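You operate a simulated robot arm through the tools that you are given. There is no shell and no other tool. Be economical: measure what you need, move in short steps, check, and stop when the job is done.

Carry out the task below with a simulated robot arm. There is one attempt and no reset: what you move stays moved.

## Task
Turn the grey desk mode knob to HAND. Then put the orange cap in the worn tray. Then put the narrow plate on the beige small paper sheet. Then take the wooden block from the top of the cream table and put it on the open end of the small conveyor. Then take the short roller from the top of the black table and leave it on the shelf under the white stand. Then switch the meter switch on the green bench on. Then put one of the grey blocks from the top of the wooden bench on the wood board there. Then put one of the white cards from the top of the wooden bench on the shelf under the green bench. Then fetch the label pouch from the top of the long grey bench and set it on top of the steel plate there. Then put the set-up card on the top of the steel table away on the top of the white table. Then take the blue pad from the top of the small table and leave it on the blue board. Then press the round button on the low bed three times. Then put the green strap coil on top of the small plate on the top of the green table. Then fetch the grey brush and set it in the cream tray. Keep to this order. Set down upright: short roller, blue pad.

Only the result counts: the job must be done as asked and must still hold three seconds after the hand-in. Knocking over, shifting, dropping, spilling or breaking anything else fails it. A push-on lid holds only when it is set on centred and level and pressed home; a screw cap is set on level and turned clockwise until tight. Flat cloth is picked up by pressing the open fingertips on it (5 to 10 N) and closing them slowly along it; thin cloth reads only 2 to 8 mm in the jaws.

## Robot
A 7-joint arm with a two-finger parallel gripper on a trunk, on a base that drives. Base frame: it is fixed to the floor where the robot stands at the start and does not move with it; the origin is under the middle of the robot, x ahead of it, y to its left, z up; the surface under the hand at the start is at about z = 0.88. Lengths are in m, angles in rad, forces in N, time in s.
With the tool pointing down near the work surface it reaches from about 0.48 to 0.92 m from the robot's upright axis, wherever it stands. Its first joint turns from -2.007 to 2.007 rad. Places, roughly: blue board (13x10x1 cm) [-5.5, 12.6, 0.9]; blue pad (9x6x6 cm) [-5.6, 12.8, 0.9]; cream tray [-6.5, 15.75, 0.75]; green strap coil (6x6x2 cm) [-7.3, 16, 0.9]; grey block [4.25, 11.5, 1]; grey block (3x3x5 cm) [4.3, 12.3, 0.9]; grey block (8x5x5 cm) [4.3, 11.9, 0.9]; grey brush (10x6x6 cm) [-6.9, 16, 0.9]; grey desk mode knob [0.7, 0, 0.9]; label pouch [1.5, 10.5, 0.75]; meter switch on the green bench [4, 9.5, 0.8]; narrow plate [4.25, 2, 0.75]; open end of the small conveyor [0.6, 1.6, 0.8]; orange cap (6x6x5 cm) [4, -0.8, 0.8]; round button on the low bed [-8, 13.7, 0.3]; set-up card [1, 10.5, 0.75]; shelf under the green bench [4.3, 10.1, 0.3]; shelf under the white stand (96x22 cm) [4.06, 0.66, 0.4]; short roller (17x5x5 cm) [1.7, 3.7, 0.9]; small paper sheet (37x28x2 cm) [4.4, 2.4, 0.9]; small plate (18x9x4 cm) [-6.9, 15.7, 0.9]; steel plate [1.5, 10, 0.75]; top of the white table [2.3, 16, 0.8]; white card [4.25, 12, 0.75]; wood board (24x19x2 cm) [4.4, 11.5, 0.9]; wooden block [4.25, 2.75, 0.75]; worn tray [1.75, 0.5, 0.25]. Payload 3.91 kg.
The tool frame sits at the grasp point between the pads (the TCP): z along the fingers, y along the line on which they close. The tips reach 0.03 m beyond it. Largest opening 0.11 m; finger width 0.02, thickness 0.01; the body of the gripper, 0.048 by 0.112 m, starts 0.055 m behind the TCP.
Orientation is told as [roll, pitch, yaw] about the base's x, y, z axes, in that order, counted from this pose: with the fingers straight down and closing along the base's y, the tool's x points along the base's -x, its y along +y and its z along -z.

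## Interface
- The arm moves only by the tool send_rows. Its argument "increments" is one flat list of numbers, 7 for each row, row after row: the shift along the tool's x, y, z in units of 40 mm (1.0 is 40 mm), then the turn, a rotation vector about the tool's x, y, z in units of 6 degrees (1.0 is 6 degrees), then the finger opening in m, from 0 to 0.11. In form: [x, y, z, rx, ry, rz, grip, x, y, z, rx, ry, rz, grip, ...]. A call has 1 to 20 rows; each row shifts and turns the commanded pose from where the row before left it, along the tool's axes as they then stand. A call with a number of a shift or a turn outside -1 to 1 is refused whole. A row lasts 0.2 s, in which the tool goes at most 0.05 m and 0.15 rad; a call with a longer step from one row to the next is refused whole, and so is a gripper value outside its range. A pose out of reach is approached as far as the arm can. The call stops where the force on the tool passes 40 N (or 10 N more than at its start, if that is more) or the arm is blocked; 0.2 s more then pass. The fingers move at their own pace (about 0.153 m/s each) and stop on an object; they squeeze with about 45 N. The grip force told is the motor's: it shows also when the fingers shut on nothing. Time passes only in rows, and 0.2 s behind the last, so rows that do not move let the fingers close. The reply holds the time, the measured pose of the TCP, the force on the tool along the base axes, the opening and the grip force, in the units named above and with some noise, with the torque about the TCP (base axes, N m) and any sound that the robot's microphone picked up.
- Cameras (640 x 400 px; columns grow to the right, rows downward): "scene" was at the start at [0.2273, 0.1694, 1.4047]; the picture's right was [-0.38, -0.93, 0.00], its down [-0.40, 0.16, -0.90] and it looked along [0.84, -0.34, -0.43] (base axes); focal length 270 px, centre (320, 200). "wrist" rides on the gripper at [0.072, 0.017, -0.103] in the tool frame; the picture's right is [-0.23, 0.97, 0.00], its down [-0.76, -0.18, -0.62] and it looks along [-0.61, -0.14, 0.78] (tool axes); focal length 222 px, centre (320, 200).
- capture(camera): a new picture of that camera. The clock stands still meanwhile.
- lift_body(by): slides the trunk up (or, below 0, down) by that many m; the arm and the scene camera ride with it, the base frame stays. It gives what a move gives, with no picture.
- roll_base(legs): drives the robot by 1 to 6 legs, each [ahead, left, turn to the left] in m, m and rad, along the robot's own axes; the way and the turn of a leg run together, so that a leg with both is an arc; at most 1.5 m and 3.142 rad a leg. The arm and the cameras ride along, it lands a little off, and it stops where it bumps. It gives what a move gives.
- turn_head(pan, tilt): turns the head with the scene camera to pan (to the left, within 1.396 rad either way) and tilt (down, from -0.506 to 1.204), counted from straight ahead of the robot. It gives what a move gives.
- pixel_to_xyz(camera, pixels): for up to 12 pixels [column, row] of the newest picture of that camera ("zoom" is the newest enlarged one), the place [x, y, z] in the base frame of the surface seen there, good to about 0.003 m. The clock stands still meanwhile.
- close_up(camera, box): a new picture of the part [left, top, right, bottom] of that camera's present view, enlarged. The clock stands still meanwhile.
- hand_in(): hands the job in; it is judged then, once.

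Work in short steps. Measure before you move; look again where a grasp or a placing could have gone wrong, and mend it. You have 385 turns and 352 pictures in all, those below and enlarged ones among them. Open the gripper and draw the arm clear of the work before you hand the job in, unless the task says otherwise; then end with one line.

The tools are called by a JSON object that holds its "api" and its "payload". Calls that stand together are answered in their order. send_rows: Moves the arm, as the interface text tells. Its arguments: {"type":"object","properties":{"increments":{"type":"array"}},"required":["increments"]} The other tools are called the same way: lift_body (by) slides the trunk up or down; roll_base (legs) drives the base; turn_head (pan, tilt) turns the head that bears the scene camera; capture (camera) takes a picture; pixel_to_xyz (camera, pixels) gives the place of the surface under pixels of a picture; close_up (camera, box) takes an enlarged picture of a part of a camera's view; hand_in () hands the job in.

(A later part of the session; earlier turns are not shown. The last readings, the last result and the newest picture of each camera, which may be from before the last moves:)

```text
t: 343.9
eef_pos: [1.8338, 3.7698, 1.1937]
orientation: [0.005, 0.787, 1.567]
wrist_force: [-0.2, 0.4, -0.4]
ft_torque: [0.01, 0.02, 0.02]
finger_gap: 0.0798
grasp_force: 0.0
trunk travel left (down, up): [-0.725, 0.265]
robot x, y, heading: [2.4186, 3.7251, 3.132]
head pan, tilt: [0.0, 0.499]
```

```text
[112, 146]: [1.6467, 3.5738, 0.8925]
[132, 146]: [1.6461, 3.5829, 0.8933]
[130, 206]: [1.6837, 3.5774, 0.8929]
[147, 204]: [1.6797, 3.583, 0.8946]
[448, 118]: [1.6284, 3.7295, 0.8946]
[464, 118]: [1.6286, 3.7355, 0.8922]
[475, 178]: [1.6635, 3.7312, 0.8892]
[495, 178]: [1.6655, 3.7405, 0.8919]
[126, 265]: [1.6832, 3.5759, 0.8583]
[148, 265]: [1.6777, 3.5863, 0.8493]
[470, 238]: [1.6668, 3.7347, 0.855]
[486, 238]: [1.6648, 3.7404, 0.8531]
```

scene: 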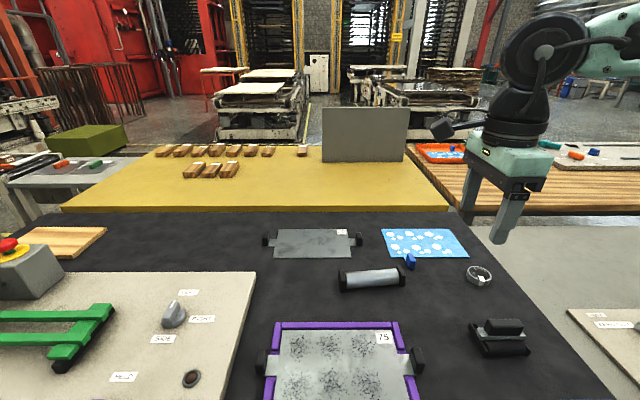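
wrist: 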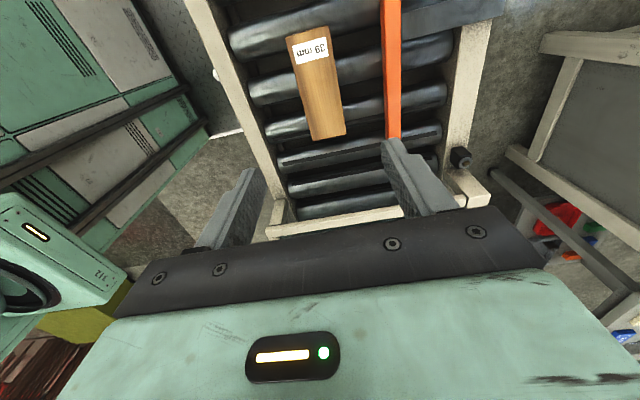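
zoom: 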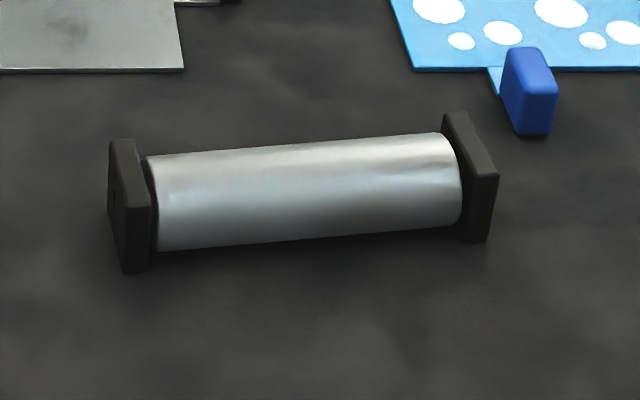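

The roller's axis is rotated 6.6°, centre (1.656, 3.657), centre height ≈0.872. I correct the yaw and move to a hover point back along the tool axis.

{"api": "send_rows", "payload": {"increments": [0, 0, 0, 0.8, 0, -0.8, 0.08, -0.55, 0.679, 0.586, 0, 0, 0, 0.08, -0.55, 0.679, 0.586, 0, 0, 0, 0.08, -0.55, 0.679, 0.586, 0, 0, 0, 0.08, -0.55, 0.679, 0.586, 0, 0, 0, 0.08, -0.55, 0.679, 0.586, 0, 0, 0, 0.08, -0.55, 0.679, 0.586, 0, 0, 0, 0.08, -0.55, 0.679, 0.586, 0, 0, 0, 0.08]}}

{"api": "capture", "payload": {"camera": "wrist"}}

{"api": "capture", "payload": {"camera": "scene"}}

```text
t: 345.6
eef_pos: [1.643, 3.7419, 0.9681]
orientation: [0.008, 0.784, 1.687]
wrist_force: [-0.1, 0.8, -0.5]
ft_torque: [0.02, -0.02, 0.03]
finger_gap: 0.0803
grasp_force: 0.1
trunk travel left (down, up): [-0.725, 0.265]
robot x, y, heading: [2.4153, 3.7224, 3.131]
head pan, tilt: [0.0, 0.499]
```

```text
265 pictures are left
```

wrist: 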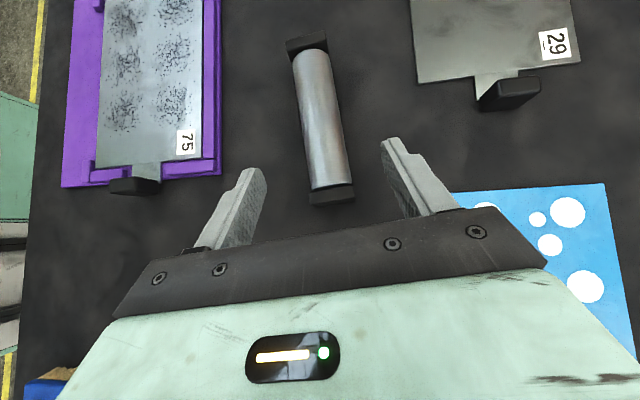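

```text
264 pictures are left
```

scene: 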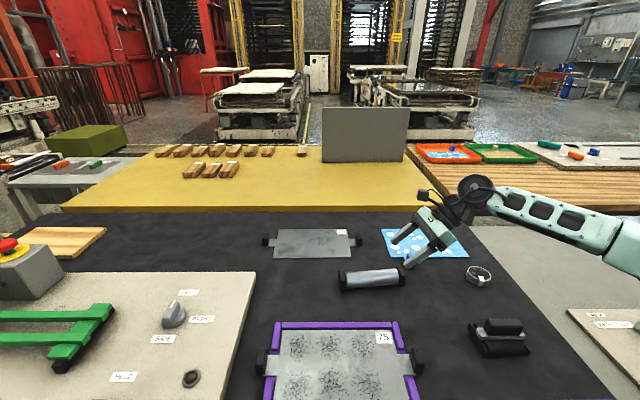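

Well aligned. I advance along the tool axis ~0.12 m and close.

{"api": "send_rows", "payload": {"increments": [0, 0, 0.8, 0, 0, 0, 0.08, 0, 0, 0.8, 0, 0, 0, 0.08, 0, 0, 0.8, 0, 0, 0, 0.08, 0, 0, 0.55, 0, 0, 0, 0.08]}}

{"api": "capture", "payload": {"camera": "wrist"}}

```text
t: 346.6
eef_pos: [1.6562, 3.6591, 0.8876]
orientation: [0.006, 0.786, 1.688]
wrist_force: [0.3, 1.1, 0.0]
ft_torque: [0.0, -0.03, -0.01]
finger_gap: 0.0798
grasp_force: 0.0
trunk travel left (down, up): [-0.725, 0.265]
robot x, y, heading: [2.418, 3.7247, 3.133]
head pan, tilt: [0.0, 0.499]
```

```text
263 pictures are left
```

wrist: 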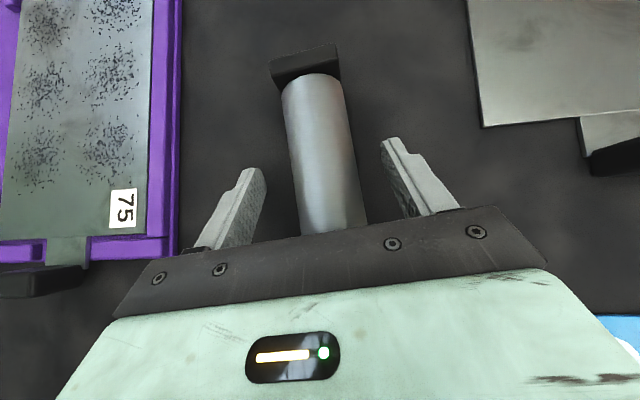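

I lower 4 mm, close, and lift straight up.

{"api": "send_rows", "payload": {"increments": [-0.07, 0, 0.07, 0, 0, 0, 0.08, 0, 0, 0, 0, 0, 0, 0.04, 0, 0, 0, 0, 0, 0, 0.02, 0, 0, 0, 0, 0, 0, 0.02, 0.3, 0, -0.3, 0, 0, 0, 0.02, 0.7, 0, -0.7, 0, 0, 0, 0.02, 0.7, 0, -0.7, 0, 0, 0, 0.02]}}

{"api": "capture", "payload": {"camera": "wrist"}}

{"api": "capture", "payload": {"camera": "scene"}}

```text
t: 348.2
eef_pos: [1.6553, 3.6598, 0.9775]
orientation: [0.004, 0.783, 1.687]
wrist_force: [-0.6, 0.2, -4.6]
ft_torque: [-0.02, -0.02, 0.05]
finger_gap: 0.0411
grasp_force: 45.3
trunk travel left (down, up): [-0.725, 0.265]
robot x, y, heading: [2.4173, 3.7212, 3.136]
head pan, tilt: [0.0, 0.499]
```

```text
262 pictures are left
```

wrist: 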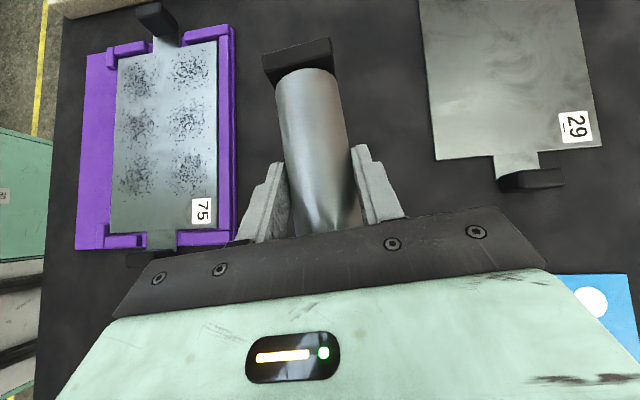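

```text
261 pictures are left
```

scene: 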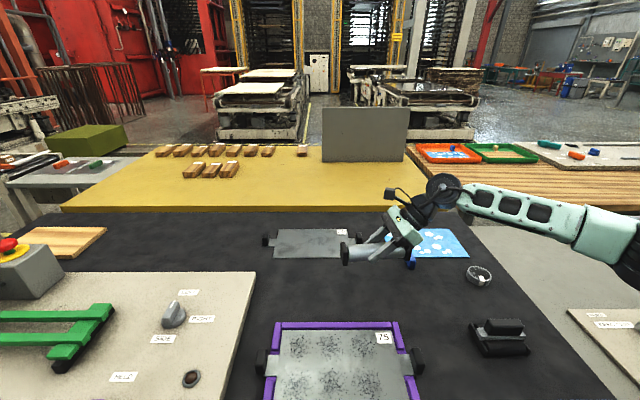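

The roller is held level. I lift to ~1.2 and swing the tool so it points forward (same tilt).

{"api": "send_rows", "payload": {"increments": [0.7, 0, -0.7, 0, 0, 0, 0.02, 0.7, 0, -0.7, 0, 0, 0, 0.02, 0.7, 0, -0.7, 0, 0, 0, 0.02, 0.7, 0, -0.7, 0, 0, 0, 0.02, 0.7, 0, -0.7, 0, 0, 0, 0.02]}}

{"api": "send_rows", "payload": {"increments": [0, 0, 0, -0.67, 0, 0.67, 0.02, 0, 0, 0, -0.67, 0, 0.67, 0.02, 0, 0, 0, -0.67, 0, 0.67, 0.02, 0, 0, 0, -0.67, 0, 0.67, 0.02, 0, 0, 0, -0.67, 0, 0.67, 0.02, 0, 0, 0, -0.67, 0, 0.67, 0.02, 0, 0, 0, -0.67, 0, 0.67, 0.02, 0, 0, 0, -0.67, 0, 0.67, 0.02, 0, 0, 0, -0.67, 0, 0.67, 0.02, 0, 0, 0, -0.67, 0, 0.67, 0.02, 0, 0, 0, -0.67, 0, 0.67, 0.02, 0, 0, 0, -0.67, 0, 0.67, 0.02, 0, 0, 0, -0.67, 0, 0.67, 0.02, 0, 0, 0, -0.67, 0, 0.67, 0.02, 0, 0, 0, -0.67, 0, 0.67, 0.02, 0, 0, 0, -0.67, 0, 0.67, 0.02, 0, 0, 0, -0.67, 0, 0.67, 0.02]}}

{"api": "capture", "payload": {"camera": "wrist"}}

```text
t: 349.4
eef_pos: [1.6523, 3.6588, 1.1762]
orientation: [0.004, 0.783, 1.685]
wrist_force: [-0.5, 0.3, -4.3]
ft_torque: [0.01, -0.02, 0.05]
finger_gap: 0.0408
grasp_force: 45.1
trunk travel left (down, up): [-0.725, 0.265]
robot x, y, heading: [2.4159, 3.722, 3.139]
head pan, tilt: [0.0, 0.499]
```

```text
t: 353.1
eef_pos: [1.6549, 3.6582, 1.1744]
orientation: [0.0, 0.789, -0.006]
wrist_force: [-0.1, 0.5, -3.2]
ft_torque: [0.0, 0.01, 0.0]
finger_gap: 0.0412
grasp_force: 45.1
trunk travel left (down, up): [-0.725, 0.265]
robot x, y, heading: [2.4154, 3.7206, 3.135]
head pan, tilt: [0.0, 0.499]
```

```text
260 pictures are left
```

wrist: 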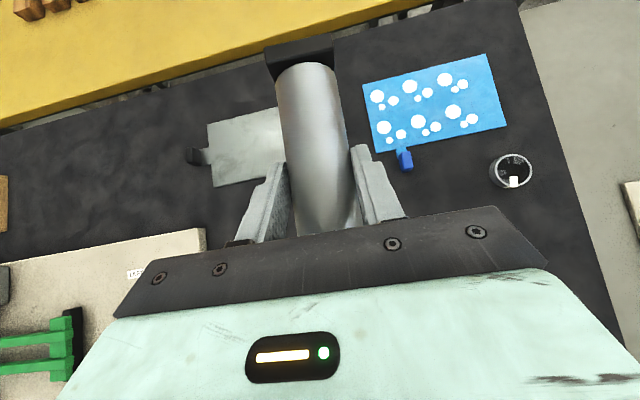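

I drive to the white stand: back out, south along the aisle to y≈0.66, and face +x.

{"api": "roll_base", "payload": {"legs": [[-0.5, 0, 0], [0, 0, 1.577], [1.5, 0, 0], [1.5, 0, 0], [0, 0, 1.57]]}}

{"api": "turn_head", "payload": {"pan": 0.35, "tilt": 0.55}}

{"api": "capture", "payload": {"camera": "scene"}}

```text
t: 377.6
eef_pos: [3.6884, 0.8468, 1.1744]
orientation: [0.002, 0.788, -3.109]
wrist_force: [-0.1, 0.3, -2.7]
ft_torque: [0.0, -0.02, 0.02]
finger_gap: 0.041
grasp_force: 45.0
trunk travel left (down, up): [-0.725, 0.265]
robot x, y, heading: [2.9274, 0.7566, 0.033]
head pan, tilt: [0.0, 0.499]
```

```text
t: 378.4
eef_pos: [3.6878, 0.8479, 1.1751]
orientation: [0.001, 0.789, -3.109]
wrist_force: [-0.1, -0.4, -3.2]
ft_torque: [0.04, 0.03, 0.0]
finger_gap: 0.041
grasp_force: 45.0
trunk travel left (down, up): [-0.725, 0.265]
robot x, y, heading: [2.9284, 0.7559, 0.033]
head pan, tilt: [0.351, 0.55]
```

```text
259 pictures are left
```

scene: 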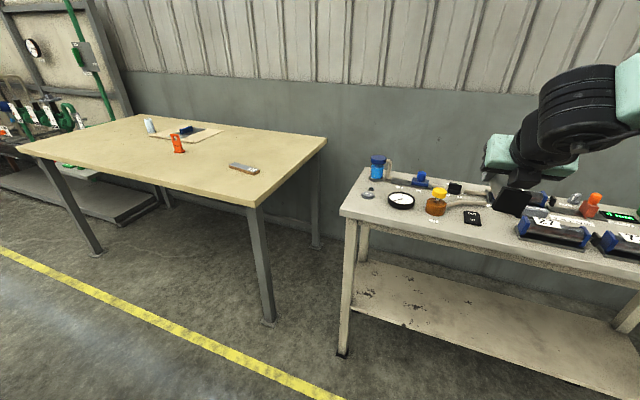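

The lower shelf of the white stand is empty. I measure the stand's edges and the shelf.

{"api": "turn_head", "payload": {"pan": -0.1, "tilt": 0.7}}

{"api": "capture", "payload": {"camera": "scene"}}

{"api": "pixel_to_xyz", "payload": {"camera": "scene", "pixels": [[180, 205], [300, 270], [300, 300], [250, 260], [400, 330], [350, 230], [250, 222], [200, 220], [430, 310], [160, 290], [320, 255], [300, 330]]}}

```text
t: 379.3
eef_pos: [3.6871, 0.8469, 1.1745]
orientation: [0.003, 0.789, -3.106]
wrist_force: [0.4, 0.0, -3.6]
ft_torque: [0.0, 0.03, -0.02]
finger_gap: 0.0413
grasp_force: 45.0
trunk travel left (down, up): [-0.725, 0.265]
robot x, y, heading: [2.9279, 0.7558, 0.031]
head pan, tilt: [-0.099, 0.7]
```

```text
258 pictures are left
```

scene: 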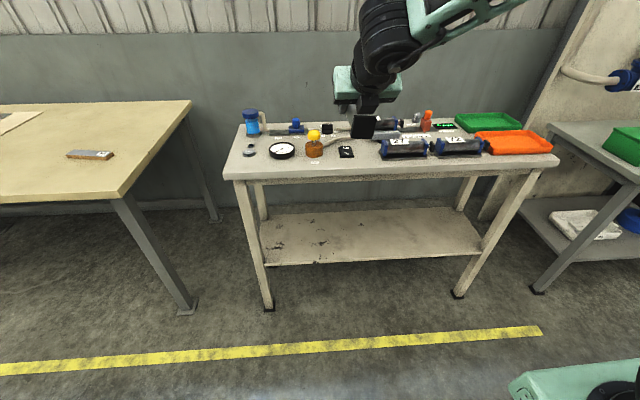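

```text
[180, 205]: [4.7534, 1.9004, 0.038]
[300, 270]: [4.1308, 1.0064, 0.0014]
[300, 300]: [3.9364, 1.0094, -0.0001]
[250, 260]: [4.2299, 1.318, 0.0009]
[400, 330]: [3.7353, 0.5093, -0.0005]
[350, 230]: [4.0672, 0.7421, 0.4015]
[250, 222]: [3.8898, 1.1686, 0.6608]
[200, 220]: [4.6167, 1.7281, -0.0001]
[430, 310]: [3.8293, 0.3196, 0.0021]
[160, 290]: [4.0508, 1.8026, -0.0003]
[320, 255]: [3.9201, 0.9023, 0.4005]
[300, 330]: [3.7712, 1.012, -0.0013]
```

{"api": "pixel_to_xyz", "payload": {"camera": "scene", "pixels": [[350, 172], [350, 178], [350, 184], [350, 165], [235, 170], [555, 160], [300, 262], [450, 250], [350, 212], [500, 175], [420, 180]]}}

{"api": "close_up", "payload": {"camera": "scene", "box": [220, 130, 560, 310]}}

```text
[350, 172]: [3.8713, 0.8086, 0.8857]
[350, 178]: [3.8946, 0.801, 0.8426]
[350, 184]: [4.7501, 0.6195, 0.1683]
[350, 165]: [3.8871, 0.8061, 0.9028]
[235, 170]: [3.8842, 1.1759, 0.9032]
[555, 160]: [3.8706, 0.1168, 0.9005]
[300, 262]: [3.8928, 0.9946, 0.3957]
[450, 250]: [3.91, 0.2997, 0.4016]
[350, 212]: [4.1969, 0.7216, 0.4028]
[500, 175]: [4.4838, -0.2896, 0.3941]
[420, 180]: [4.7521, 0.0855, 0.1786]
```

```text
1.88 times, centred on (390, 220) of scene
```

zoom: 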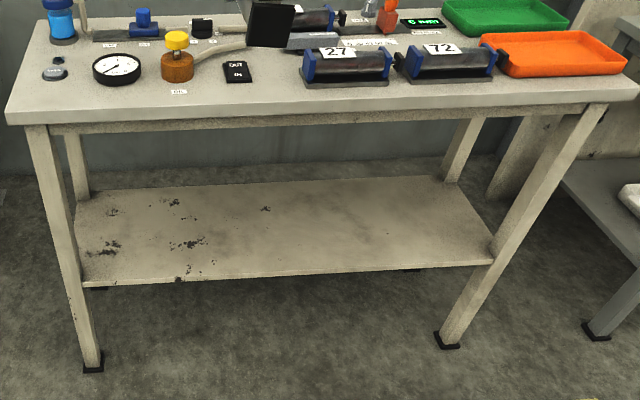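

Clearance is ample: shelf z≈0.40 with front edge x≈3.89, apron bottom ≈0.83. I straighten, shift right, and lower the trunk 0.70 m in front of the stand.

{"api": "roll_base", "payload": {"legs": [[0, -0.1, -0.033]]}}

{"api": "lift_body", "payload": {"by": -0.35}}

{"api": "lift_body", "payload": {"by": -0.35}}

{"api": "turn_head", "payload": {"pan": 0.2, "tilt": 0.2}}

{"api": "capture", "payload": {"camera": "scene"}}

```text
t: 380.5
eef_pos: [3.6915, 0.7207, 1.1743]
orientation: [0.002, 0.788, 3.138]
wrist_force: [-0.6, -0.8, -2.7]
ft_torque: [-0.01, 0.02, -0.01]
finger_gap: 0.0412
grasp_force: 45.3
trunk travel left (down, up): [-0.725, 0.265]
robot x, y, heading: [2.9283, 0.6527, -0.005]
head pan, tilt: [-0.099, 0.7]
```

```text
t: 383.9
eef_pos: [3.6907, 0.7212, 0.824]
orientation: [0.004, 0.789, 3.141]
wrist_force: [-0.2, 0.1, -3.1]
ft_torque: [-0.02, 0.04, -0.01]
finger_gap: 0.0413
grasp_force: 45.2
trunk travel left (down, up): [-0.375, 0.615]
robot x, y, heading: [2.9321, 0.6541, -0.003]
head pan, tilt: [-0.099, 0.7]
```

```text
t: 387.3
eef_pos: [3.6916, 0.7209, 0.4753]
orientation: [0.001, 0.788, 3.141]
wrist_force: [0.3, -0.4, -2.8]
ft_torque: [-0.02, 0.02, 0.01]
finger_gap: 0.0412
grasp_force: 45.2
trunk travel left (down, up): [-0.025, 0.965]
robot x, y, heading: [2.9294, 0.656, -0.006]
head pan, tilt: [-0.099, 0.7]
```

```text
t: 388.2
eef_pos: [3.6919, 0.721, 0.4747]
orientation: [0.002, 0.791, 3.14]
wrist_force: [1.2, 0.1, -3.1]
ft_torque: [-0.02, 0.01, 0.0]
finger_gap: 0.0412
grasp_force: 45.3
trunk travel left (down, up): [-0.025, 0.965]
robot x, y, heading: [2.9266, 0.6526, -0.005]
head pan, tilt: [0.201, 0.201]
```

```text
256 pictures are left
```

scene: 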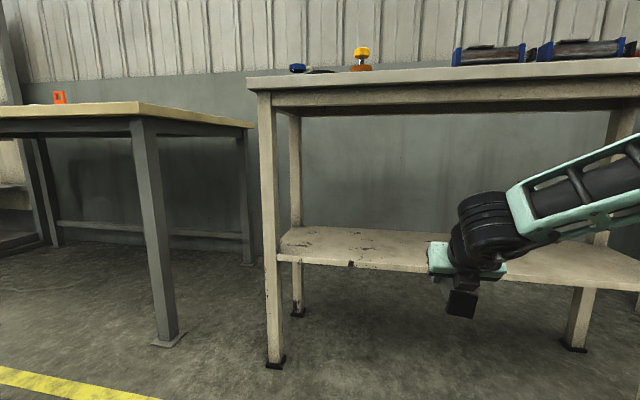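

I check what the dark box at (462,302) is and where the roller is relative to the shelf.

{"api": "pixel_to_xyz", "payload": {"camera": "scene", "pixels": [[462, 302], [440, 260], [485, 230], [500, 265], [465, 265], [400, 262], [350, 262]]}}

{"api": "close_up", "payload": {"camera": "scene", "box": [400, 170, 560, 330]}}

{"api": "capture", "payload": {"camera": "wrist"}}

```text
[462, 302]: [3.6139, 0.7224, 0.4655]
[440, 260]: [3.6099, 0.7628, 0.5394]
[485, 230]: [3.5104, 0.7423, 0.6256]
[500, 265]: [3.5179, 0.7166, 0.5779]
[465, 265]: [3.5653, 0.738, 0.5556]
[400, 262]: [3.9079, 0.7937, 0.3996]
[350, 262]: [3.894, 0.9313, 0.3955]
```

```text
2.50 times, centred on (480, 250) of scene
```

zoom: 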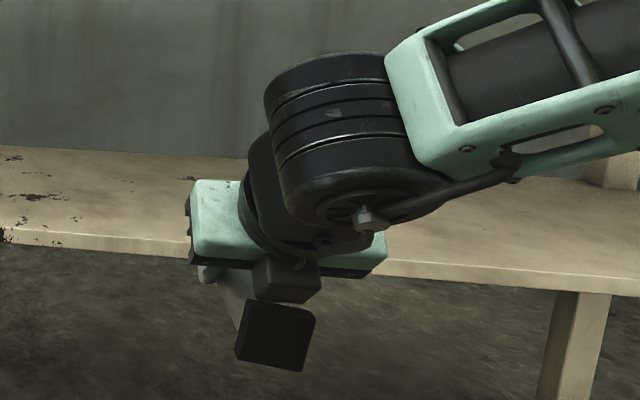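

```text
254 pictures are left
```

wrist: 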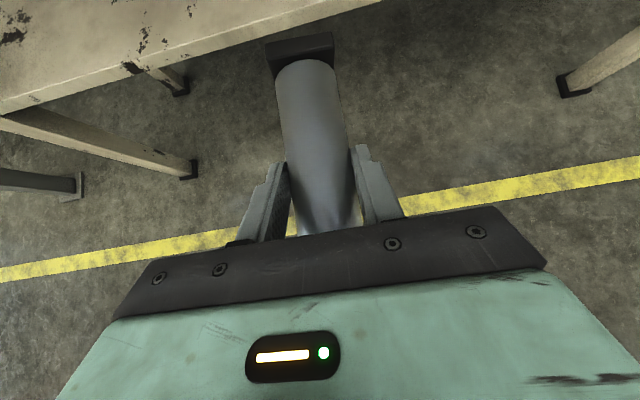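

The dark square is the roller's rear end cap, bottom at z≈0.44, above the shelf. I drive ahead 0.355 m.

{"api": "roll_base", "payload": {"legs": [[0.355, 0, 0]]}}

{"api": "capture", "payload": {"camera": "scene"}}

{"api": "capture", "payload": {"camera": "wrist"}}

```text
t: 390.5
eef_pos: [4.0493, 0.7164, 0.4752]
orientation: [0.003, 0.789, 3.138]
wrist_force: [0.9, 0.3, -3.6]
ft_torque: [0.0, 0.05, -0.01]
finger_gap: 0.041
grasp_force: 45.2
trunk travel left (down, up): [-0.025, 0.965]
robot x, y, heading: [3.2892, 0.6526, -0.005]
head pan, tilt: [0.201, 0.201]
```

```text
253 pictures are left
```

scene: 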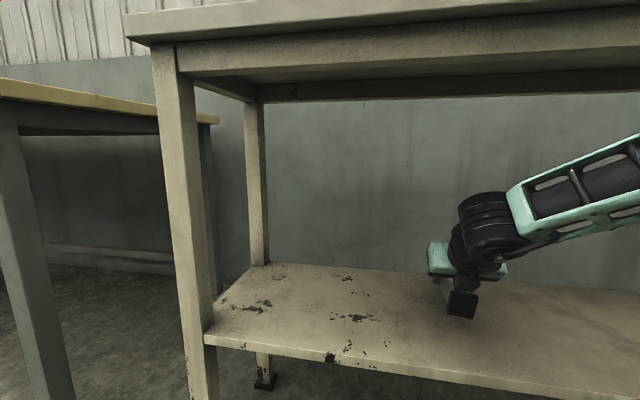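

```text
252 pictures are left
```

wrist: 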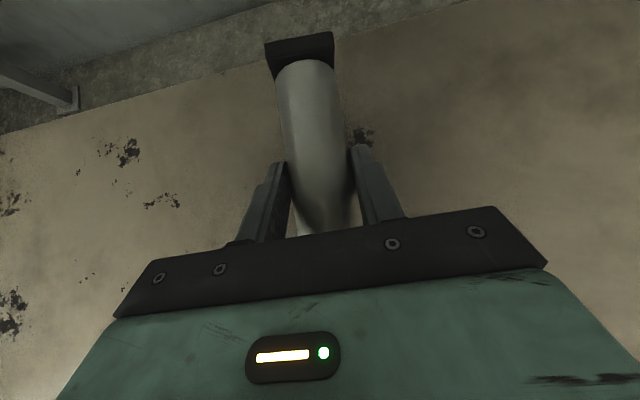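

I check where the shelf's rear edge is relative to the far cap.

{"api": "pixel_to_xyz", "payload": {"camera": "wrist", "pixels": [[220, 85], [200, 90], [360, 50], [100, 115], [300, 50], [420, 60], [395, 250]]}}

{"api": "pixel_to_xyz", "payload": {"camera": "scene", "pixels": [[350, 275], [300, 268], [350, 365], [462, 303], [250, 300], [300, 350]]}}

```text
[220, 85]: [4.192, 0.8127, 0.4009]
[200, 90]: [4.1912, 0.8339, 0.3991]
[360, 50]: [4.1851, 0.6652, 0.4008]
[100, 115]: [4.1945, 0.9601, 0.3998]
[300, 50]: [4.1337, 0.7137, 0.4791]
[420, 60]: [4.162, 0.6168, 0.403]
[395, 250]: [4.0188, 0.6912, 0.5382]
```

```text
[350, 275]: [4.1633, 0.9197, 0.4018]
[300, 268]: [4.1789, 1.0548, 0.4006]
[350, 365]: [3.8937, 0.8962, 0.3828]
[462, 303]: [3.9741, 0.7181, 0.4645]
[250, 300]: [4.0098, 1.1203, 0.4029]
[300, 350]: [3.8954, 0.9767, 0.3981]
```

The shelf spans x 3.895–4.20 and the roller 3.965–4.134, so it fits. I lower it.

{"api": "send_rows", "payload": {"increments": [-0.3, 0, 0.3, 0, 0, 0, 0.02, -0.3, 0, 0.3, 0, 0, 0, 0.02, -0.05, 0, 0.05, 0, 0, 0, 0.02, 0, 0, 0, 0, 0, 0, 0.02]}}

{"api": "send_rows", "payload": {"increments": [-0.04, 0, 0.04, 0, 0, 0, 0.02, -0.04, 0, 0.04, 0, 0, 0, 0.02, 0, 0, 0, 0, 0, 0, 0.02]}}

```text
t: 391.5
eef_pos: [4.05, 0.7165, 0.4397]
orientation: [0.001, 0.793, 3.137]
wrist_force: [1.4, -0.5, 13.4]
ft_torque: [-0.27, 1.14, 0.0]
finger_gap: 0.0409
grasp_force: 45.4
trunk travel left (down, up): [-0.025, 0.965]
robot x, y, heading: [3.2904, 0.6545, -0.009]
head pan, tilt: [0.201, 0.201]
```

```text
t: 392.3
eef_pos: [4.0499, 0.7163, 0.434]
orientation: [0.001, 0.788, 3.137]
wrist_force: [2.4, 5.1, 18.7]
ft_torque: [-0.21, -0.84, 0.55]
finger_gap: 0.0413
grasp_force: 45.6
trunk travel left (down, up): [-0.025, 0.965]
robot x, y, heading: [3.2859, 0.6543, -0.002]
head pan, tilt: [0.201, 0.201]
```

Seated flat (z≈0.434). I open and back off along the tool axis.

{"api": "send_rows", "payload": {"increments": [0, 0, 0, 0, 0, 0, 0.05, 0, 0, 0, 0, 0, 0, 0.08, 0, 0, 0, 0, 0, 0, 0.09, 0, 0, -0.5, 0, 0, 0, 0.09, 0, 0, -0.8, 0, 0, 0, 0.09, 0, 0, -0.8, 0, 0, 0, 0.09]}}

{"api": "capture", "payload": {"camera": "wrist"}}

{"api": "capture", "payload": {"camera": "scene"}}

```text
t: 393.7
eef_pos: [3.9904, 0.7177, 0.4914]
orientation: [0.002, 0.789, 3.138]
wrist_force: [0.0, 0.0, 0.5]
ft_torque: [-0.01, -0.03, -0.01]
finger_gap: 0.0898
grasp_force: 0.1
trunk travel left (down, up): [-0.025, 0.965]
robot x, y, heading: [3.2898, 0.6505, -0.007]
head pan, tilt: [0.201, 0.201]
```

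```text
251 pictures are left
```

wrist: 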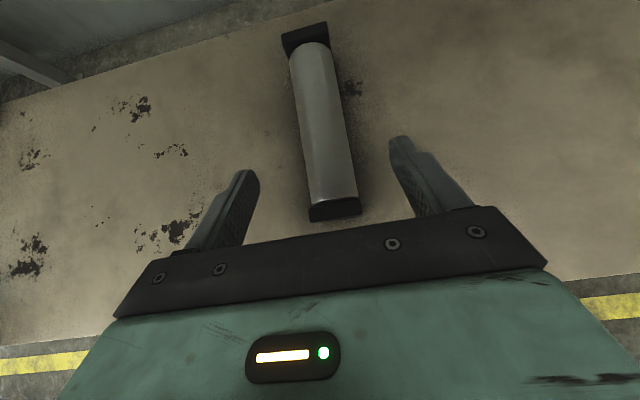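

```text
250 pictures are left
```

scene: 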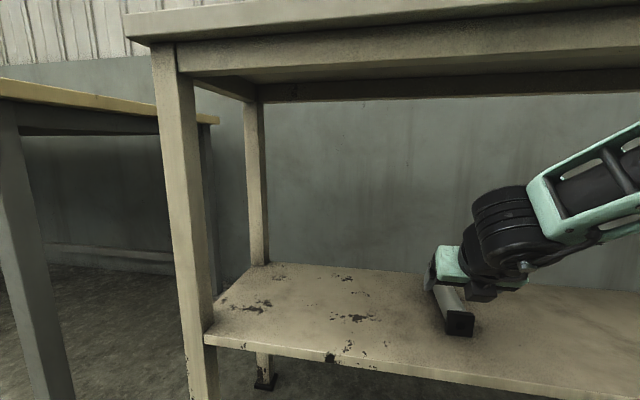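

The short roller stands on the shelf. I back out, raise the trunk, and restore the straight-down tool.

{"api": "roll_base", "payload": {"legs": [[-0.4, 0, 0]]}}

{"api": "lift_body", "payload": {"by": 0.35}}

{"api": "lift_body", "payload": {"by": 0.35}}

{"api": "send_rows", "payload": {"increments": [0, 0, 0, 0, -0.94, 0, 0.09, 0, 0, 0, 0, -0.94, 0, 0.09, 0, 0, 0, 0, -0.94, 0, 0.09, 0, 0, 0, 0, -0.94, 0, 0.09, 0, 0, 0, 0, -0.94, 0, 0.09, 0, 0, 0, 0, -0.94, 0, 0.09, 0, 0, 0, 0, -0.94, 0, 0.09, 0, 0, 0, 0, -0.94, 0, 0.09, 0, 0, 0, 0, 0, -1, 0.09, 0, 0, 0, 0, 0, -1, 0.09, 0, 0, 0, 0, 0, -1, 0.09, 0, 0, 0, 0, 0, -1, 0.09, 0, 0, 0, 0, 0, -1, 0.09, 0, 0, 0, 0, 0, -1, 0.09, 0, 0, 0, 0, 0, -1, 0.09, 0, 0, 0, 0, 0, -1, 0.09, 0, 0, 0, 0, 0, -1, 0.09, 0, 0, 0, 0, 0, -1, 0.09]}}

{"api": "send_rows", "payload": {"increments": [0, 0, 0, 0, 0, -1, 0.09, 0, 0, 0, 0, 0, -1, 0.09, 0, 0, 0, 0, 0, -1, 0.09, 0, 0, 0, 0, 0, -1, 0.09, 0, 0, 0, 0, 0, -1, 0.09, 0, 0, 0, 0, 0, -1, 0.09, 0, 0, 0, 0, 0, -1, 0.09, 0, 0, 0, 0, 0, -1, 0.09, 0, 0, 0, 0, 0, -1, 0.09, 0, 0, 0, 0, 0, -1, 0.09, 0, 0, 0, 0, 0, -1, 0.09, 0, 0, 0, 0, 0, -1, 0.09, 0, 0, 0, 0, 0, -1, 0.09, 0, 0, 0, 0, 0, -1, 0.09, 0, 0, 0, 0, 0, -1, 0.09, 0, 0, 0, 0, 0, -1, 0.09, 0, 0, 0, 0, 0, -1, 0.09, 0, 0, 0, 0, 0, -1, 0.09, 0, 0, 0, 0, 0, -1, 0.09, 0, 0, 0, 0, 0, -1, 0.09]}}

```text
t: 396.3
eef_pos: [3.5808, 0.7209, 0.491]
orientation: [0.002, 0.788, 3.135]
wrist_force: [-0.5, 0.2, 0.2]
ft_torque: [-0.03, -0.01, -0.03]
finger_gap: 0.09
grasp_force: 0.0
trunk travel left (down, up): [-0.025, 0.965]
robot x, y, heading: [2.8735, 0.6541, -0.007]
head pan, tilt: [0.201, 0.201]
```

```text
t: 399.7
eef_pos: [3.5809, 0.7203, 0.8407]
orientation: [0.0, 0.789, 3.136]
wrist_force: [0.0, 0.3, 0.0]
ft_torque: [0.0, 0.0, 0.01]
finger_gap: 0.0899
grasp_force: 0.0
trunk travel left (down, up): [-0.375, 0.615]
robot x, y, heading: [2.8811, 0.6568, -0.011]
head pan, tilt: [0.201, 0.201]
```

```text
t: 403.1
eef_pos: [3.5806, 0.7197, 1.1898]
orientation: [0.002, 0.789, 3.135]
wrist_force: [0.8, -0.5, 1.0]
ft_torque: [0.01, 0.0, 0.02]
finger_gap: 0.0899
grasp_force: 0.1
trunk travel left (down, up): [-0.725, 0.265]
robot x, y, heading: [2.8772, 0.6543, -0.013]
head pan, tilt: [0.201, 0.201]
```

```text
t: 406.9
eef_pos: [3.5802, 0.7215, 1.1917]
orientation: [0.003, 0.0, -2.103]
wrist_force: [0.3, -0.4, -0.1]
ft_torque: [0.03, 0.0, 0.01]
finger_gap: 0.0901
grasp_force: 0.0
trunk travel left (down, up): [-0.725, 0.265]
robot x, y, heading: [2.8774, 0.6568, -0.01]
head pan, tilt: [0.201, 0.201]
```

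```text
t: 411.1
eef_pos: [3.5795, 0.7212, 1.19]
orientation: [0.0, -0.001, -0.005]
wrist_force: [0.9, -1.0, 0.4]
ft_torque: [0.01, -0.02, -0.02]
finger_gap: 0.0899
grasp_force: 0.0
trunk travel left (down, up): [-0.725, 0.265]
robot x, y, heading: [2.8777, 0.6577, -0.007]
head pan, tilt: [0.201, 0.201]
```

Now I pull the arm in and drive north up the aisle toward y≈9.5, pausing to check heading.

{"api": "send_rows", "payload": {"increments": [0.9, -0.4, 0, 0, 0, 0, 0.09, 0.9, -0.4, 0, 0, 0, 0, 0.09, 0.9, -0.4, 0, 0, 0, 0, 0.09, 0.9, -0.4, 0, 0, 0, 0, 0.09]}}

{"api": "roll_base", "payload": {"legs": [[0, 0, 1.578], [1.5, 0, 0], [1.5, 0, 0], [1.5, 0, 0]]}}

{"api": "turn_head", "payload": {"pan": 0.0, "tilt": 0.25}}

{"api": "capture", "payload": {"camera": "scene"}}

```text
t: 412.1
eef_pos: [3.4382, 0.6556, 1.1905]
orientation: [-0.004, -0.001, -0.007]
wrist_force: [0.2, -0.1, 0.0]
ft_torque: [0.02, -0.01, -0.02]
finger_gap: 0.0902
grasp_force: 0.0
trunk travel left (down, up): [-0.725, 0.265]
robot x, y, heading: [2.8791, 0.6568, -0.006]
head pan, tilt: [0.201, 0.201]
```

```text
t: 437.5
eef_pos: [2.9652, 5.732, 1.1894]
orientation: [0.0, -0.002, 1.551]
wrist_force: [0.2, -0.7, 0.2]
ft_torque: [0.03, 0.0, -0.01]
finger_gap: 0.09
grasp_force: 0.1
trunk travel left (down, up): [-0.725, 0.265]
robot x, y, heading: [2.9573, 5.1736, 1.549]
head pan, tilt: [0.201, 0.201]
```

```text
t: 438.2
eef_pos: [2.9633, 5.7316, 1.19]
orientation: [0.0, -0.003, 1.551]
wrist_force: [0.2, 0.5, -0.4]
ft_torque: [0.05, 0.03, 0.0]
finger_gap: 0.09
grasp_force: 0.1
trunk travel left (down, up): [-0.725, 0.265]
robot x, y, heading: [2.957, 5.1709, 1.547]
head pan, tilt: [0.0, 0.25]
```

```text
249 pictures are left
```

scene: 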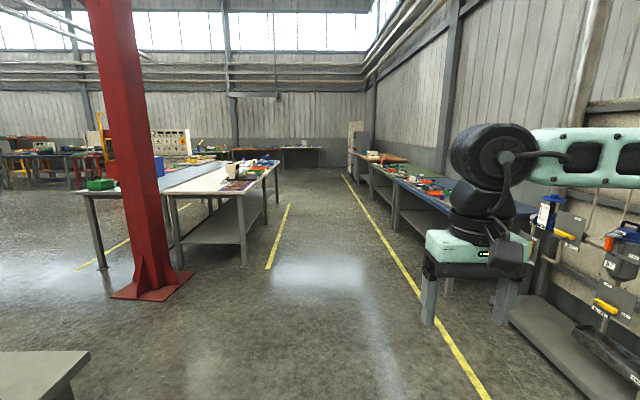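

The aisle ahead is clear. I go 4.3 m further and turn to face the benches on the right.

{"api": "roll_base", "payload": {"legs": [[0, 0, 0.022], [1.5, 0, 0], [1.5, 0, 0], [1.3, 0, 0], [0, 0, -1.57]]}}

{"api": "turn_head", "payload": {"pan": 0.0, "tilt": 0.4}}

{"api": "capture", "payload": {"camera": "scene"}}

```text
t: 462.9
eef_pos: [3.6849, 9.5026, 1.1886]
orientation: [0.001, -0.001, 0.037]
wrist_force: [-0.5, -0.3, -1.3]
ft_torque: [0.01, 0.0, 0.0]
finger_gap: 0.0901
grasp_force: 0.1
trunk travel left (down, up): [-0.725, 0.265]
robot x, y, heading: [3.1224, 9.4789, 0.033]
head pan, tilt: [0.0, 0.25]
```

```text
t: 463.6
eef_pos: [3.6849, 9.5014, 1.1897]
orientation: [-0.002, -0.002, 0.037]
wrist_force: [-0.3, 0.2, 0.0]
ft_torque: [-0.01, 0.02, 0.01]
finger_gap: 0.09
grasp_force: 0.0
trunk travel left (down, up): [-0.725, 0.265]
robot x, y, heading: [3.1226, 9.4775, 0.034]
head pan, tilt: [0.0, 0.4]
```

```text
248 pictures are left
```

scene: 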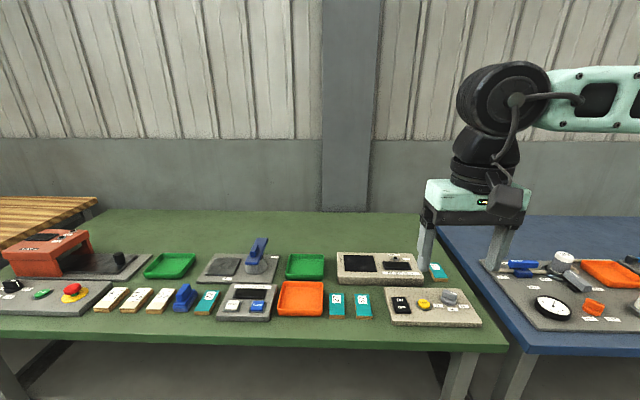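

I enlarge the green bench to find the meter switch.

{"api": "close_up", "payload": {"camera": "scene", "box": [180, 225, 340, 335]}}

{"api": "close_up", "payload": {"camera": "scene", "box": [330, 230, 490, 340]}}

{"api": "pixel_to_xyz", "payload": {"camera": "zoom", "pixels": [[380, 295], [490, 280], [270, 300], [100, 130], [280, 130], [470, 270]]}}

```text
3.64 times, centred on (260, 280) of scene
```

zoom: 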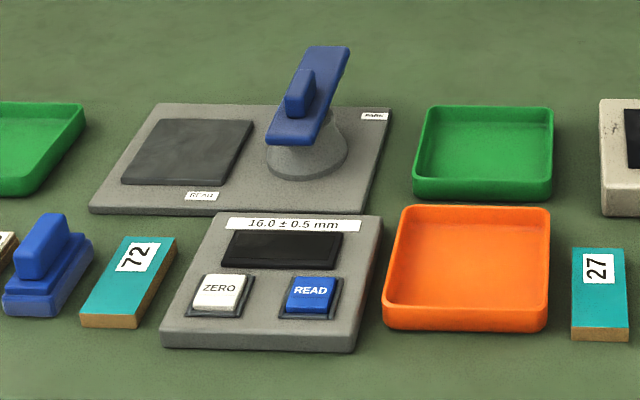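

```text
3.64 times, centred on (410, 285) of scene
```

zoom: 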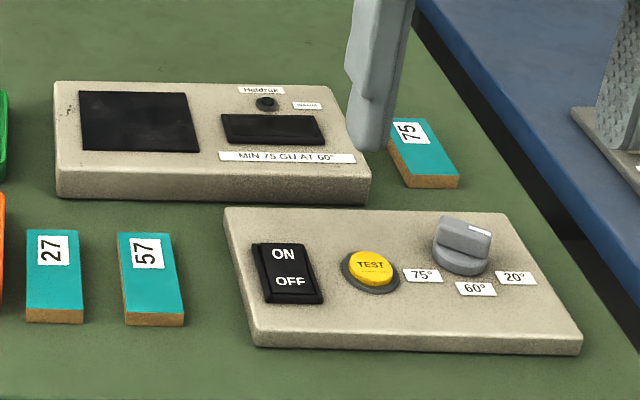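

```text
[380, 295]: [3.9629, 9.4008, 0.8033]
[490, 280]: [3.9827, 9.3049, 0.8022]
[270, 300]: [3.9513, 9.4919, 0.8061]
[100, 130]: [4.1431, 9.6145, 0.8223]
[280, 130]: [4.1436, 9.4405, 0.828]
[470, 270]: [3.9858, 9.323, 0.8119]
```

The ON/OFF rocker is at zoom (285,272). I measure its face to see which side is raised.

{"api": "pixel_to_xyz", "payload": {"camera": "zoom", "pixels": [[262, 250], [300, 250], [268, 265], [310, 268], [275, 280], [310, 283], [276, 295], [312, 296], [284, 272], [330, 310], [240, 250], [283, 242]]}}

{"api": "close_up", "payload": {"camera": "scene", "box": [385, 285, 425, 320]}}

```text
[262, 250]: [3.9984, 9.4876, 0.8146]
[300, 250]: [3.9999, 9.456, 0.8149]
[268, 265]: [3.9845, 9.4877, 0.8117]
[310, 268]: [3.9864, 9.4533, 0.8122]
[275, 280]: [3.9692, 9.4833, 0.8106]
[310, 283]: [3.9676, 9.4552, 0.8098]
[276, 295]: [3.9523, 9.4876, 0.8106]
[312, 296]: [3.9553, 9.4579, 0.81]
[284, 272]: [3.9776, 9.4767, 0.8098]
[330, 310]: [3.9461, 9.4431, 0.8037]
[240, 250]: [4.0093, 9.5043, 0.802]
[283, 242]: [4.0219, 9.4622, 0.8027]
```

```text
11.43 times, centred on (405, 302) of scene
```

zoom: 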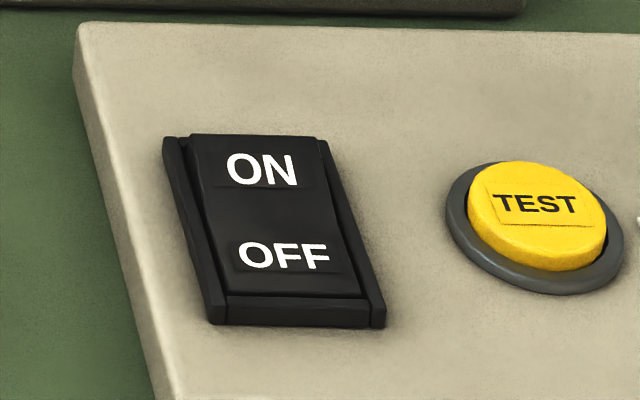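

The ON end is raised, so it is off now. I move closer, close the fingers and go above the ON end at about (3.998, 9.472).

{"api": "roll_base", "payload": {"legs": [[0.22, 0, -0.034]]}}

{"api": "close_up", "payload": {"camera": "scene", "box": [340, 280, 480, 380]}}

```text
t: 465.3
eef_pos: [3.9044, 9.4867, 1.19]
orientation: [-0.003, -0.003, 0.002]
wrist_force: [0.6, -0.4, 0.5]
ft_torque: [0.03, 0.02, -0.05]
finger_gap: 0.0899
grasp_force: 0.0
trunk travel left (down, up): [-0.725, 0.265]
robot x, y, heading: [3.3409, 9.4845, 0.001]
head pan, tilt: [0.0, 0.4]
```

```text
4.00 times, centred on (410, 330) of scene
```

zoom: 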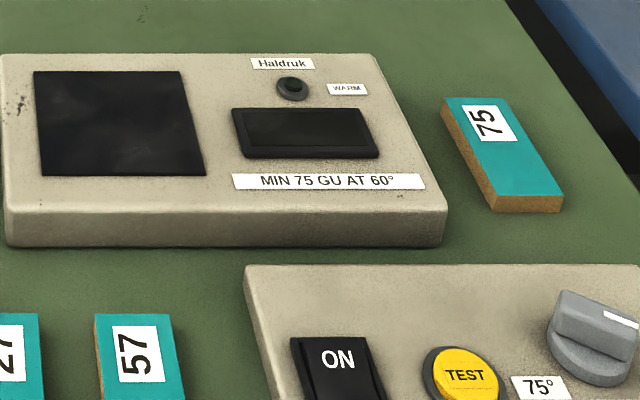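

{"api": "send_rows", "payload": {"increments": [-0.261, -0.041, 0.9, 0, 0, 0, 0.0, -0.261, -0.041, 0.9, 0, 0, 0, 0.0, -0.261, -0.041, 0.9, 0, 0, 0, 0.0, -0.261, -0.041, 0.9, 0, 0, 0, 0.0, -0.261, -0.041, 0.9, 0, 0, 0, 0.0, -0.261, -0.041, 0.9, 0, 0, 0, 0.0, -0.261, -0.041, 0.9, 0, 0, 0, 0.0, -0.261, -0.041, 0.9, 0, 0, 0, 0.0, -0.261, -0.041, 0.85, 0, 0, 0, 0.0]}}

{"api": "turn_head", "payload": {"pan": 0.0, "tilt": 0.7}}

{"api": "close_up", "payload": {"camera": "scene", "box": [350, 200, 510, 300]}}

{"api": "capture", "payload": {"camera": "wrist"}}

```text
t: 467.3
eef_pos: [3.9988, 9.4741, 0.8668]
orientation: [-0.001, -0.002, 0.003]
wrist_force: [-0.5, -0.2, -0.7]
ft_torque: [0.0, -0.03, -0.01]
finger_gap: 0.0002
grasp_force: 37.7
trunk travel left (down, up): [-0.725, 0.265]
robot x, y, heading: [3.3462, 9.4821, -0.001]
head pan, tilt: [0.0, 0.4]
```

```text
t: 468.1
eef_pos: [3.9982, 9.4743, 0.8675]
orientation: [-0.001, -0.001, 0.0]
wrist_force: [-0.1, -0.3, 0.2]
ft_torque: [0.02, 0.03, -0.01]
finger_gap: 0.0
grasp_force: 37.6
trunk travel left (down, up): [-0.725, 0.265]
robot x, y, heading: [3.343, 9.4849, -0.002]
head pan, tilt: [0.0, 0.7]
```

```text
4.00 times, centred on (430, 250) of scene
```

zoom: 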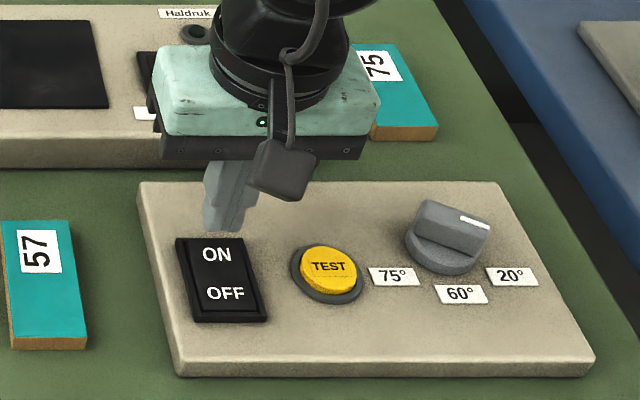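

```text
242 pictures are left
```

wrist: 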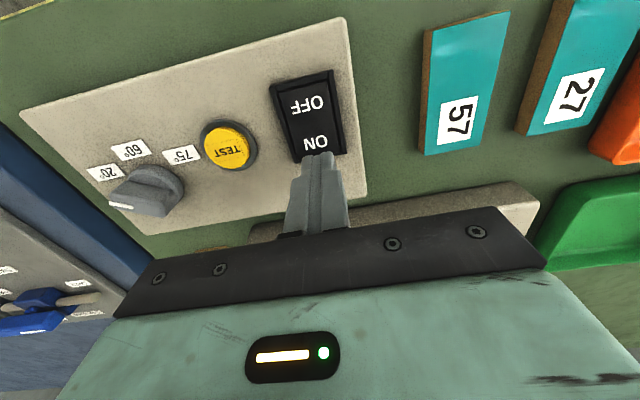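

I measure the rocker again from this closer picture.

{"api": "pixel_to_xyz", "payload": {"camera": "zoom", "pixels": [[217, 255], [196, 245], [236, 243], [225, 293], [205, 315], [255, 315], [190, 240], [244, 240], [217, 241]]}}

{"api": "pixel_to_xyz", "payload": {"camera": "wrist", "pixels": [[315, 141], [305, 104], [298, 158], [343, 150], [318, 120]]}}

```text
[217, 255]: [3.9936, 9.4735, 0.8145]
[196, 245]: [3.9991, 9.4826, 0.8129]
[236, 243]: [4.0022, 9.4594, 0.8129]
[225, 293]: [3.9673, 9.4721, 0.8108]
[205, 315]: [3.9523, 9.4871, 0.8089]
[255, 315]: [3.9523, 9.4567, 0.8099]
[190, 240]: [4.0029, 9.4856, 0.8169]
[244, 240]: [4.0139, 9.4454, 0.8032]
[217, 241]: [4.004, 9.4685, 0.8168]
```

```text
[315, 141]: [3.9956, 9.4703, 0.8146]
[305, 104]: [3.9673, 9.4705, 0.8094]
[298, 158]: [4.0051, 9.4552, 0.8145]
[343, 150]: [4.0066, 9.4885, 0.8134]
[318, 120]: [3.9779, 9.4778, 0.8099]
```

I press down in fine steps on the ON end.

{"api": "send_rows", "payload": {"increments": [0.04, -0.04, 0.5, 0, 0, 0, 0.0, 0, 0, 0.06, 0, 0, 0, 0.0, 0, 0, 0.06, 0, 0, 0, 0.0, 0, 0, 0.06, 0, 0, 0, 0.0]}}

{"api": "send_rows", "payload": {"increments": [0, 0, 0.05, 0, 0, 0, 0.0, 0, 0, 0.05, 0, 0, 0, 0.0, 0, 0, 0, 0, 0, 0, 0.0]}}

```text
t: 469.1
eef_pos: [3.9969, 9.4703, 0.8419]
orientation: [-0.002, -0.002, 0.001]
wrist_force: [-1.5, -1.3, 16.0]
ft_torque: [-0.08, 0.17, -0.16]
finger_gap: 0.0002
grasp_force: 38.3
trunk travel left (down, up): [-0.725, 0.265]
robot x, y, heading: [3.3448, 9.483, -0.003]
head pan, tilt: [0.0, 0.7]
heard: click
```

```text
t: 469.5
eef_pos: [3.9973, 9.4722, 0.8419]
orientation: [-0.003, -0.005, 0.0]
wrist_force: [-4.4, -2.5, 21.5]
ft_torque: [-0.06, 0.37, 0.09]
finger_gap: 0.0
grasp_force: 37.9
trunk travel left (down, up): [-0.725, 0.265]
robot x, y, heading: [3.3421, 9.4809, 0.001]
head pan, tilt: [0.0, 0.7]
stopped in row 2: the force on the tool passed its limit at 45 N (the readings are from after the stop); the commanded pose is now the measured one
```

A click was heard. I rise and verify.

{"api": "send_rows", "payload": {"increments": [0, 0, -1, 0, 0, 0, 0.0, 0, 0, -1, 0, 0, 0, 0.0, 0, 0, -1, 0, 0, 0, 0.0, 0, 0, -1, 0, 0, 0, 0.0, 0, 0, -1, 0, 0, 0, 0.0, 0, 0, -1, 0, 0, 0, 0.05, 0, 0, -1, 0, 0, 0, 0.05, 0.3, 0, -1, 0, 0, 0, 0.05, 0.3, 0, -1, 0, 0, 0, 0.05]}}

{"api": "close_up", "payload": {"camera": "scene", "box": [350, 200, 510, 300]}}

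{"api": "pixel_to_xyz", "payload": {"camera": "zoom", "pixels": [[217, 245], [217, 255], [225, 293], [228, 308]]}}

```text
t: 471.5
eef_pos: [3.9724, 9.4714, 1.2052]
orientation: [-0.002, -0.003, 0.001]
wrist_force: [0.2, -0.6, -0.5]
ft_torque: [0.02, 0.01, 0.02]
finger_gap: 0.0502
grasp_force: 0.0
trunk travel left (down, up): [-0.725, 0.265]
robot x, y, heading: [3.3467, 9.4801, 0.002]
head pan, tilt: [0.0, 0.7]
```

```text
4.00 times, centred on (430, 250) of scene
```

zoom: 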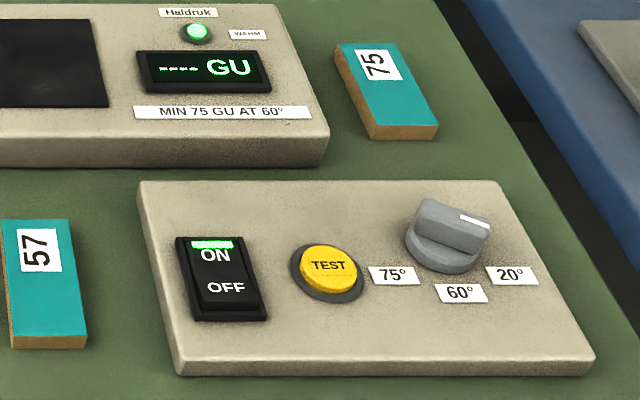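

```text
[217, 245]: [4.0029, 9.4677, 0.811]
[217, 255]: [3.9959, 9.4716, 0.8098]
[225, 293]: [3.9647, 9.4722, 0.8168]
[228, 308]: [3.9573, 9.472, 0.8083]
```

The switch is lit ON. Next I back off and strafe to the wooden bench around y≈11.75.

{"api": "roll_base", "payload": {"legs": [[-0.3, 0, 0], [0, 1.4, 0], [0, 0.9, 0]]}}

{"api": "turn_head", "payload": {"pan": 0.0, "tilt": 0.5}}

{"api": "capture", "payload": {"camera": "scene"}}

```text
t: 484.6
eef_pos: [3.6377, 11.8125, 1.2041]
orientation: [-0.004, -0.003, 0.028]
wrist_force: [0.8, -0.3, 0.6]
ft_torque: [0.02, -0.02, 0.0]
finger_gap: 0.0504
grasp_force: 0.1
trunk travel left (down, up): [-0.725, 0.265]
robot x, y, heading: [3.0115, 11.8107, 0.022]
head pan, tilt: [0.0, 0.7]
```

```text
t: 485.3
eef_pos: [3.6385, 11.8137, 1.205]
orientation: [-0.001, -0.004, 0.026]
wrist_force: [-0.4, 0.0, 0.4]
ft_torque: [-0.03, -0.02, -0.03]
finger_gap: 0.0502
grasp_force: 0.1
trunk travel left (down, up): [-0.725, 0.265]
robot x, y, heading: [3.0101, 11.8081, 0.025]
head pan, tilt: [0.0, 0.499]
```

```text
240 pictures are left
```

scene: 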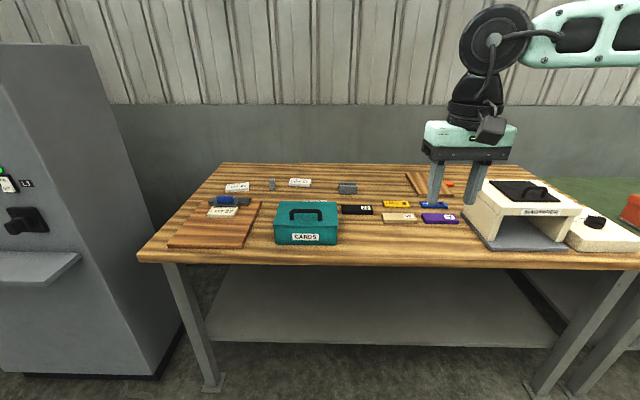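

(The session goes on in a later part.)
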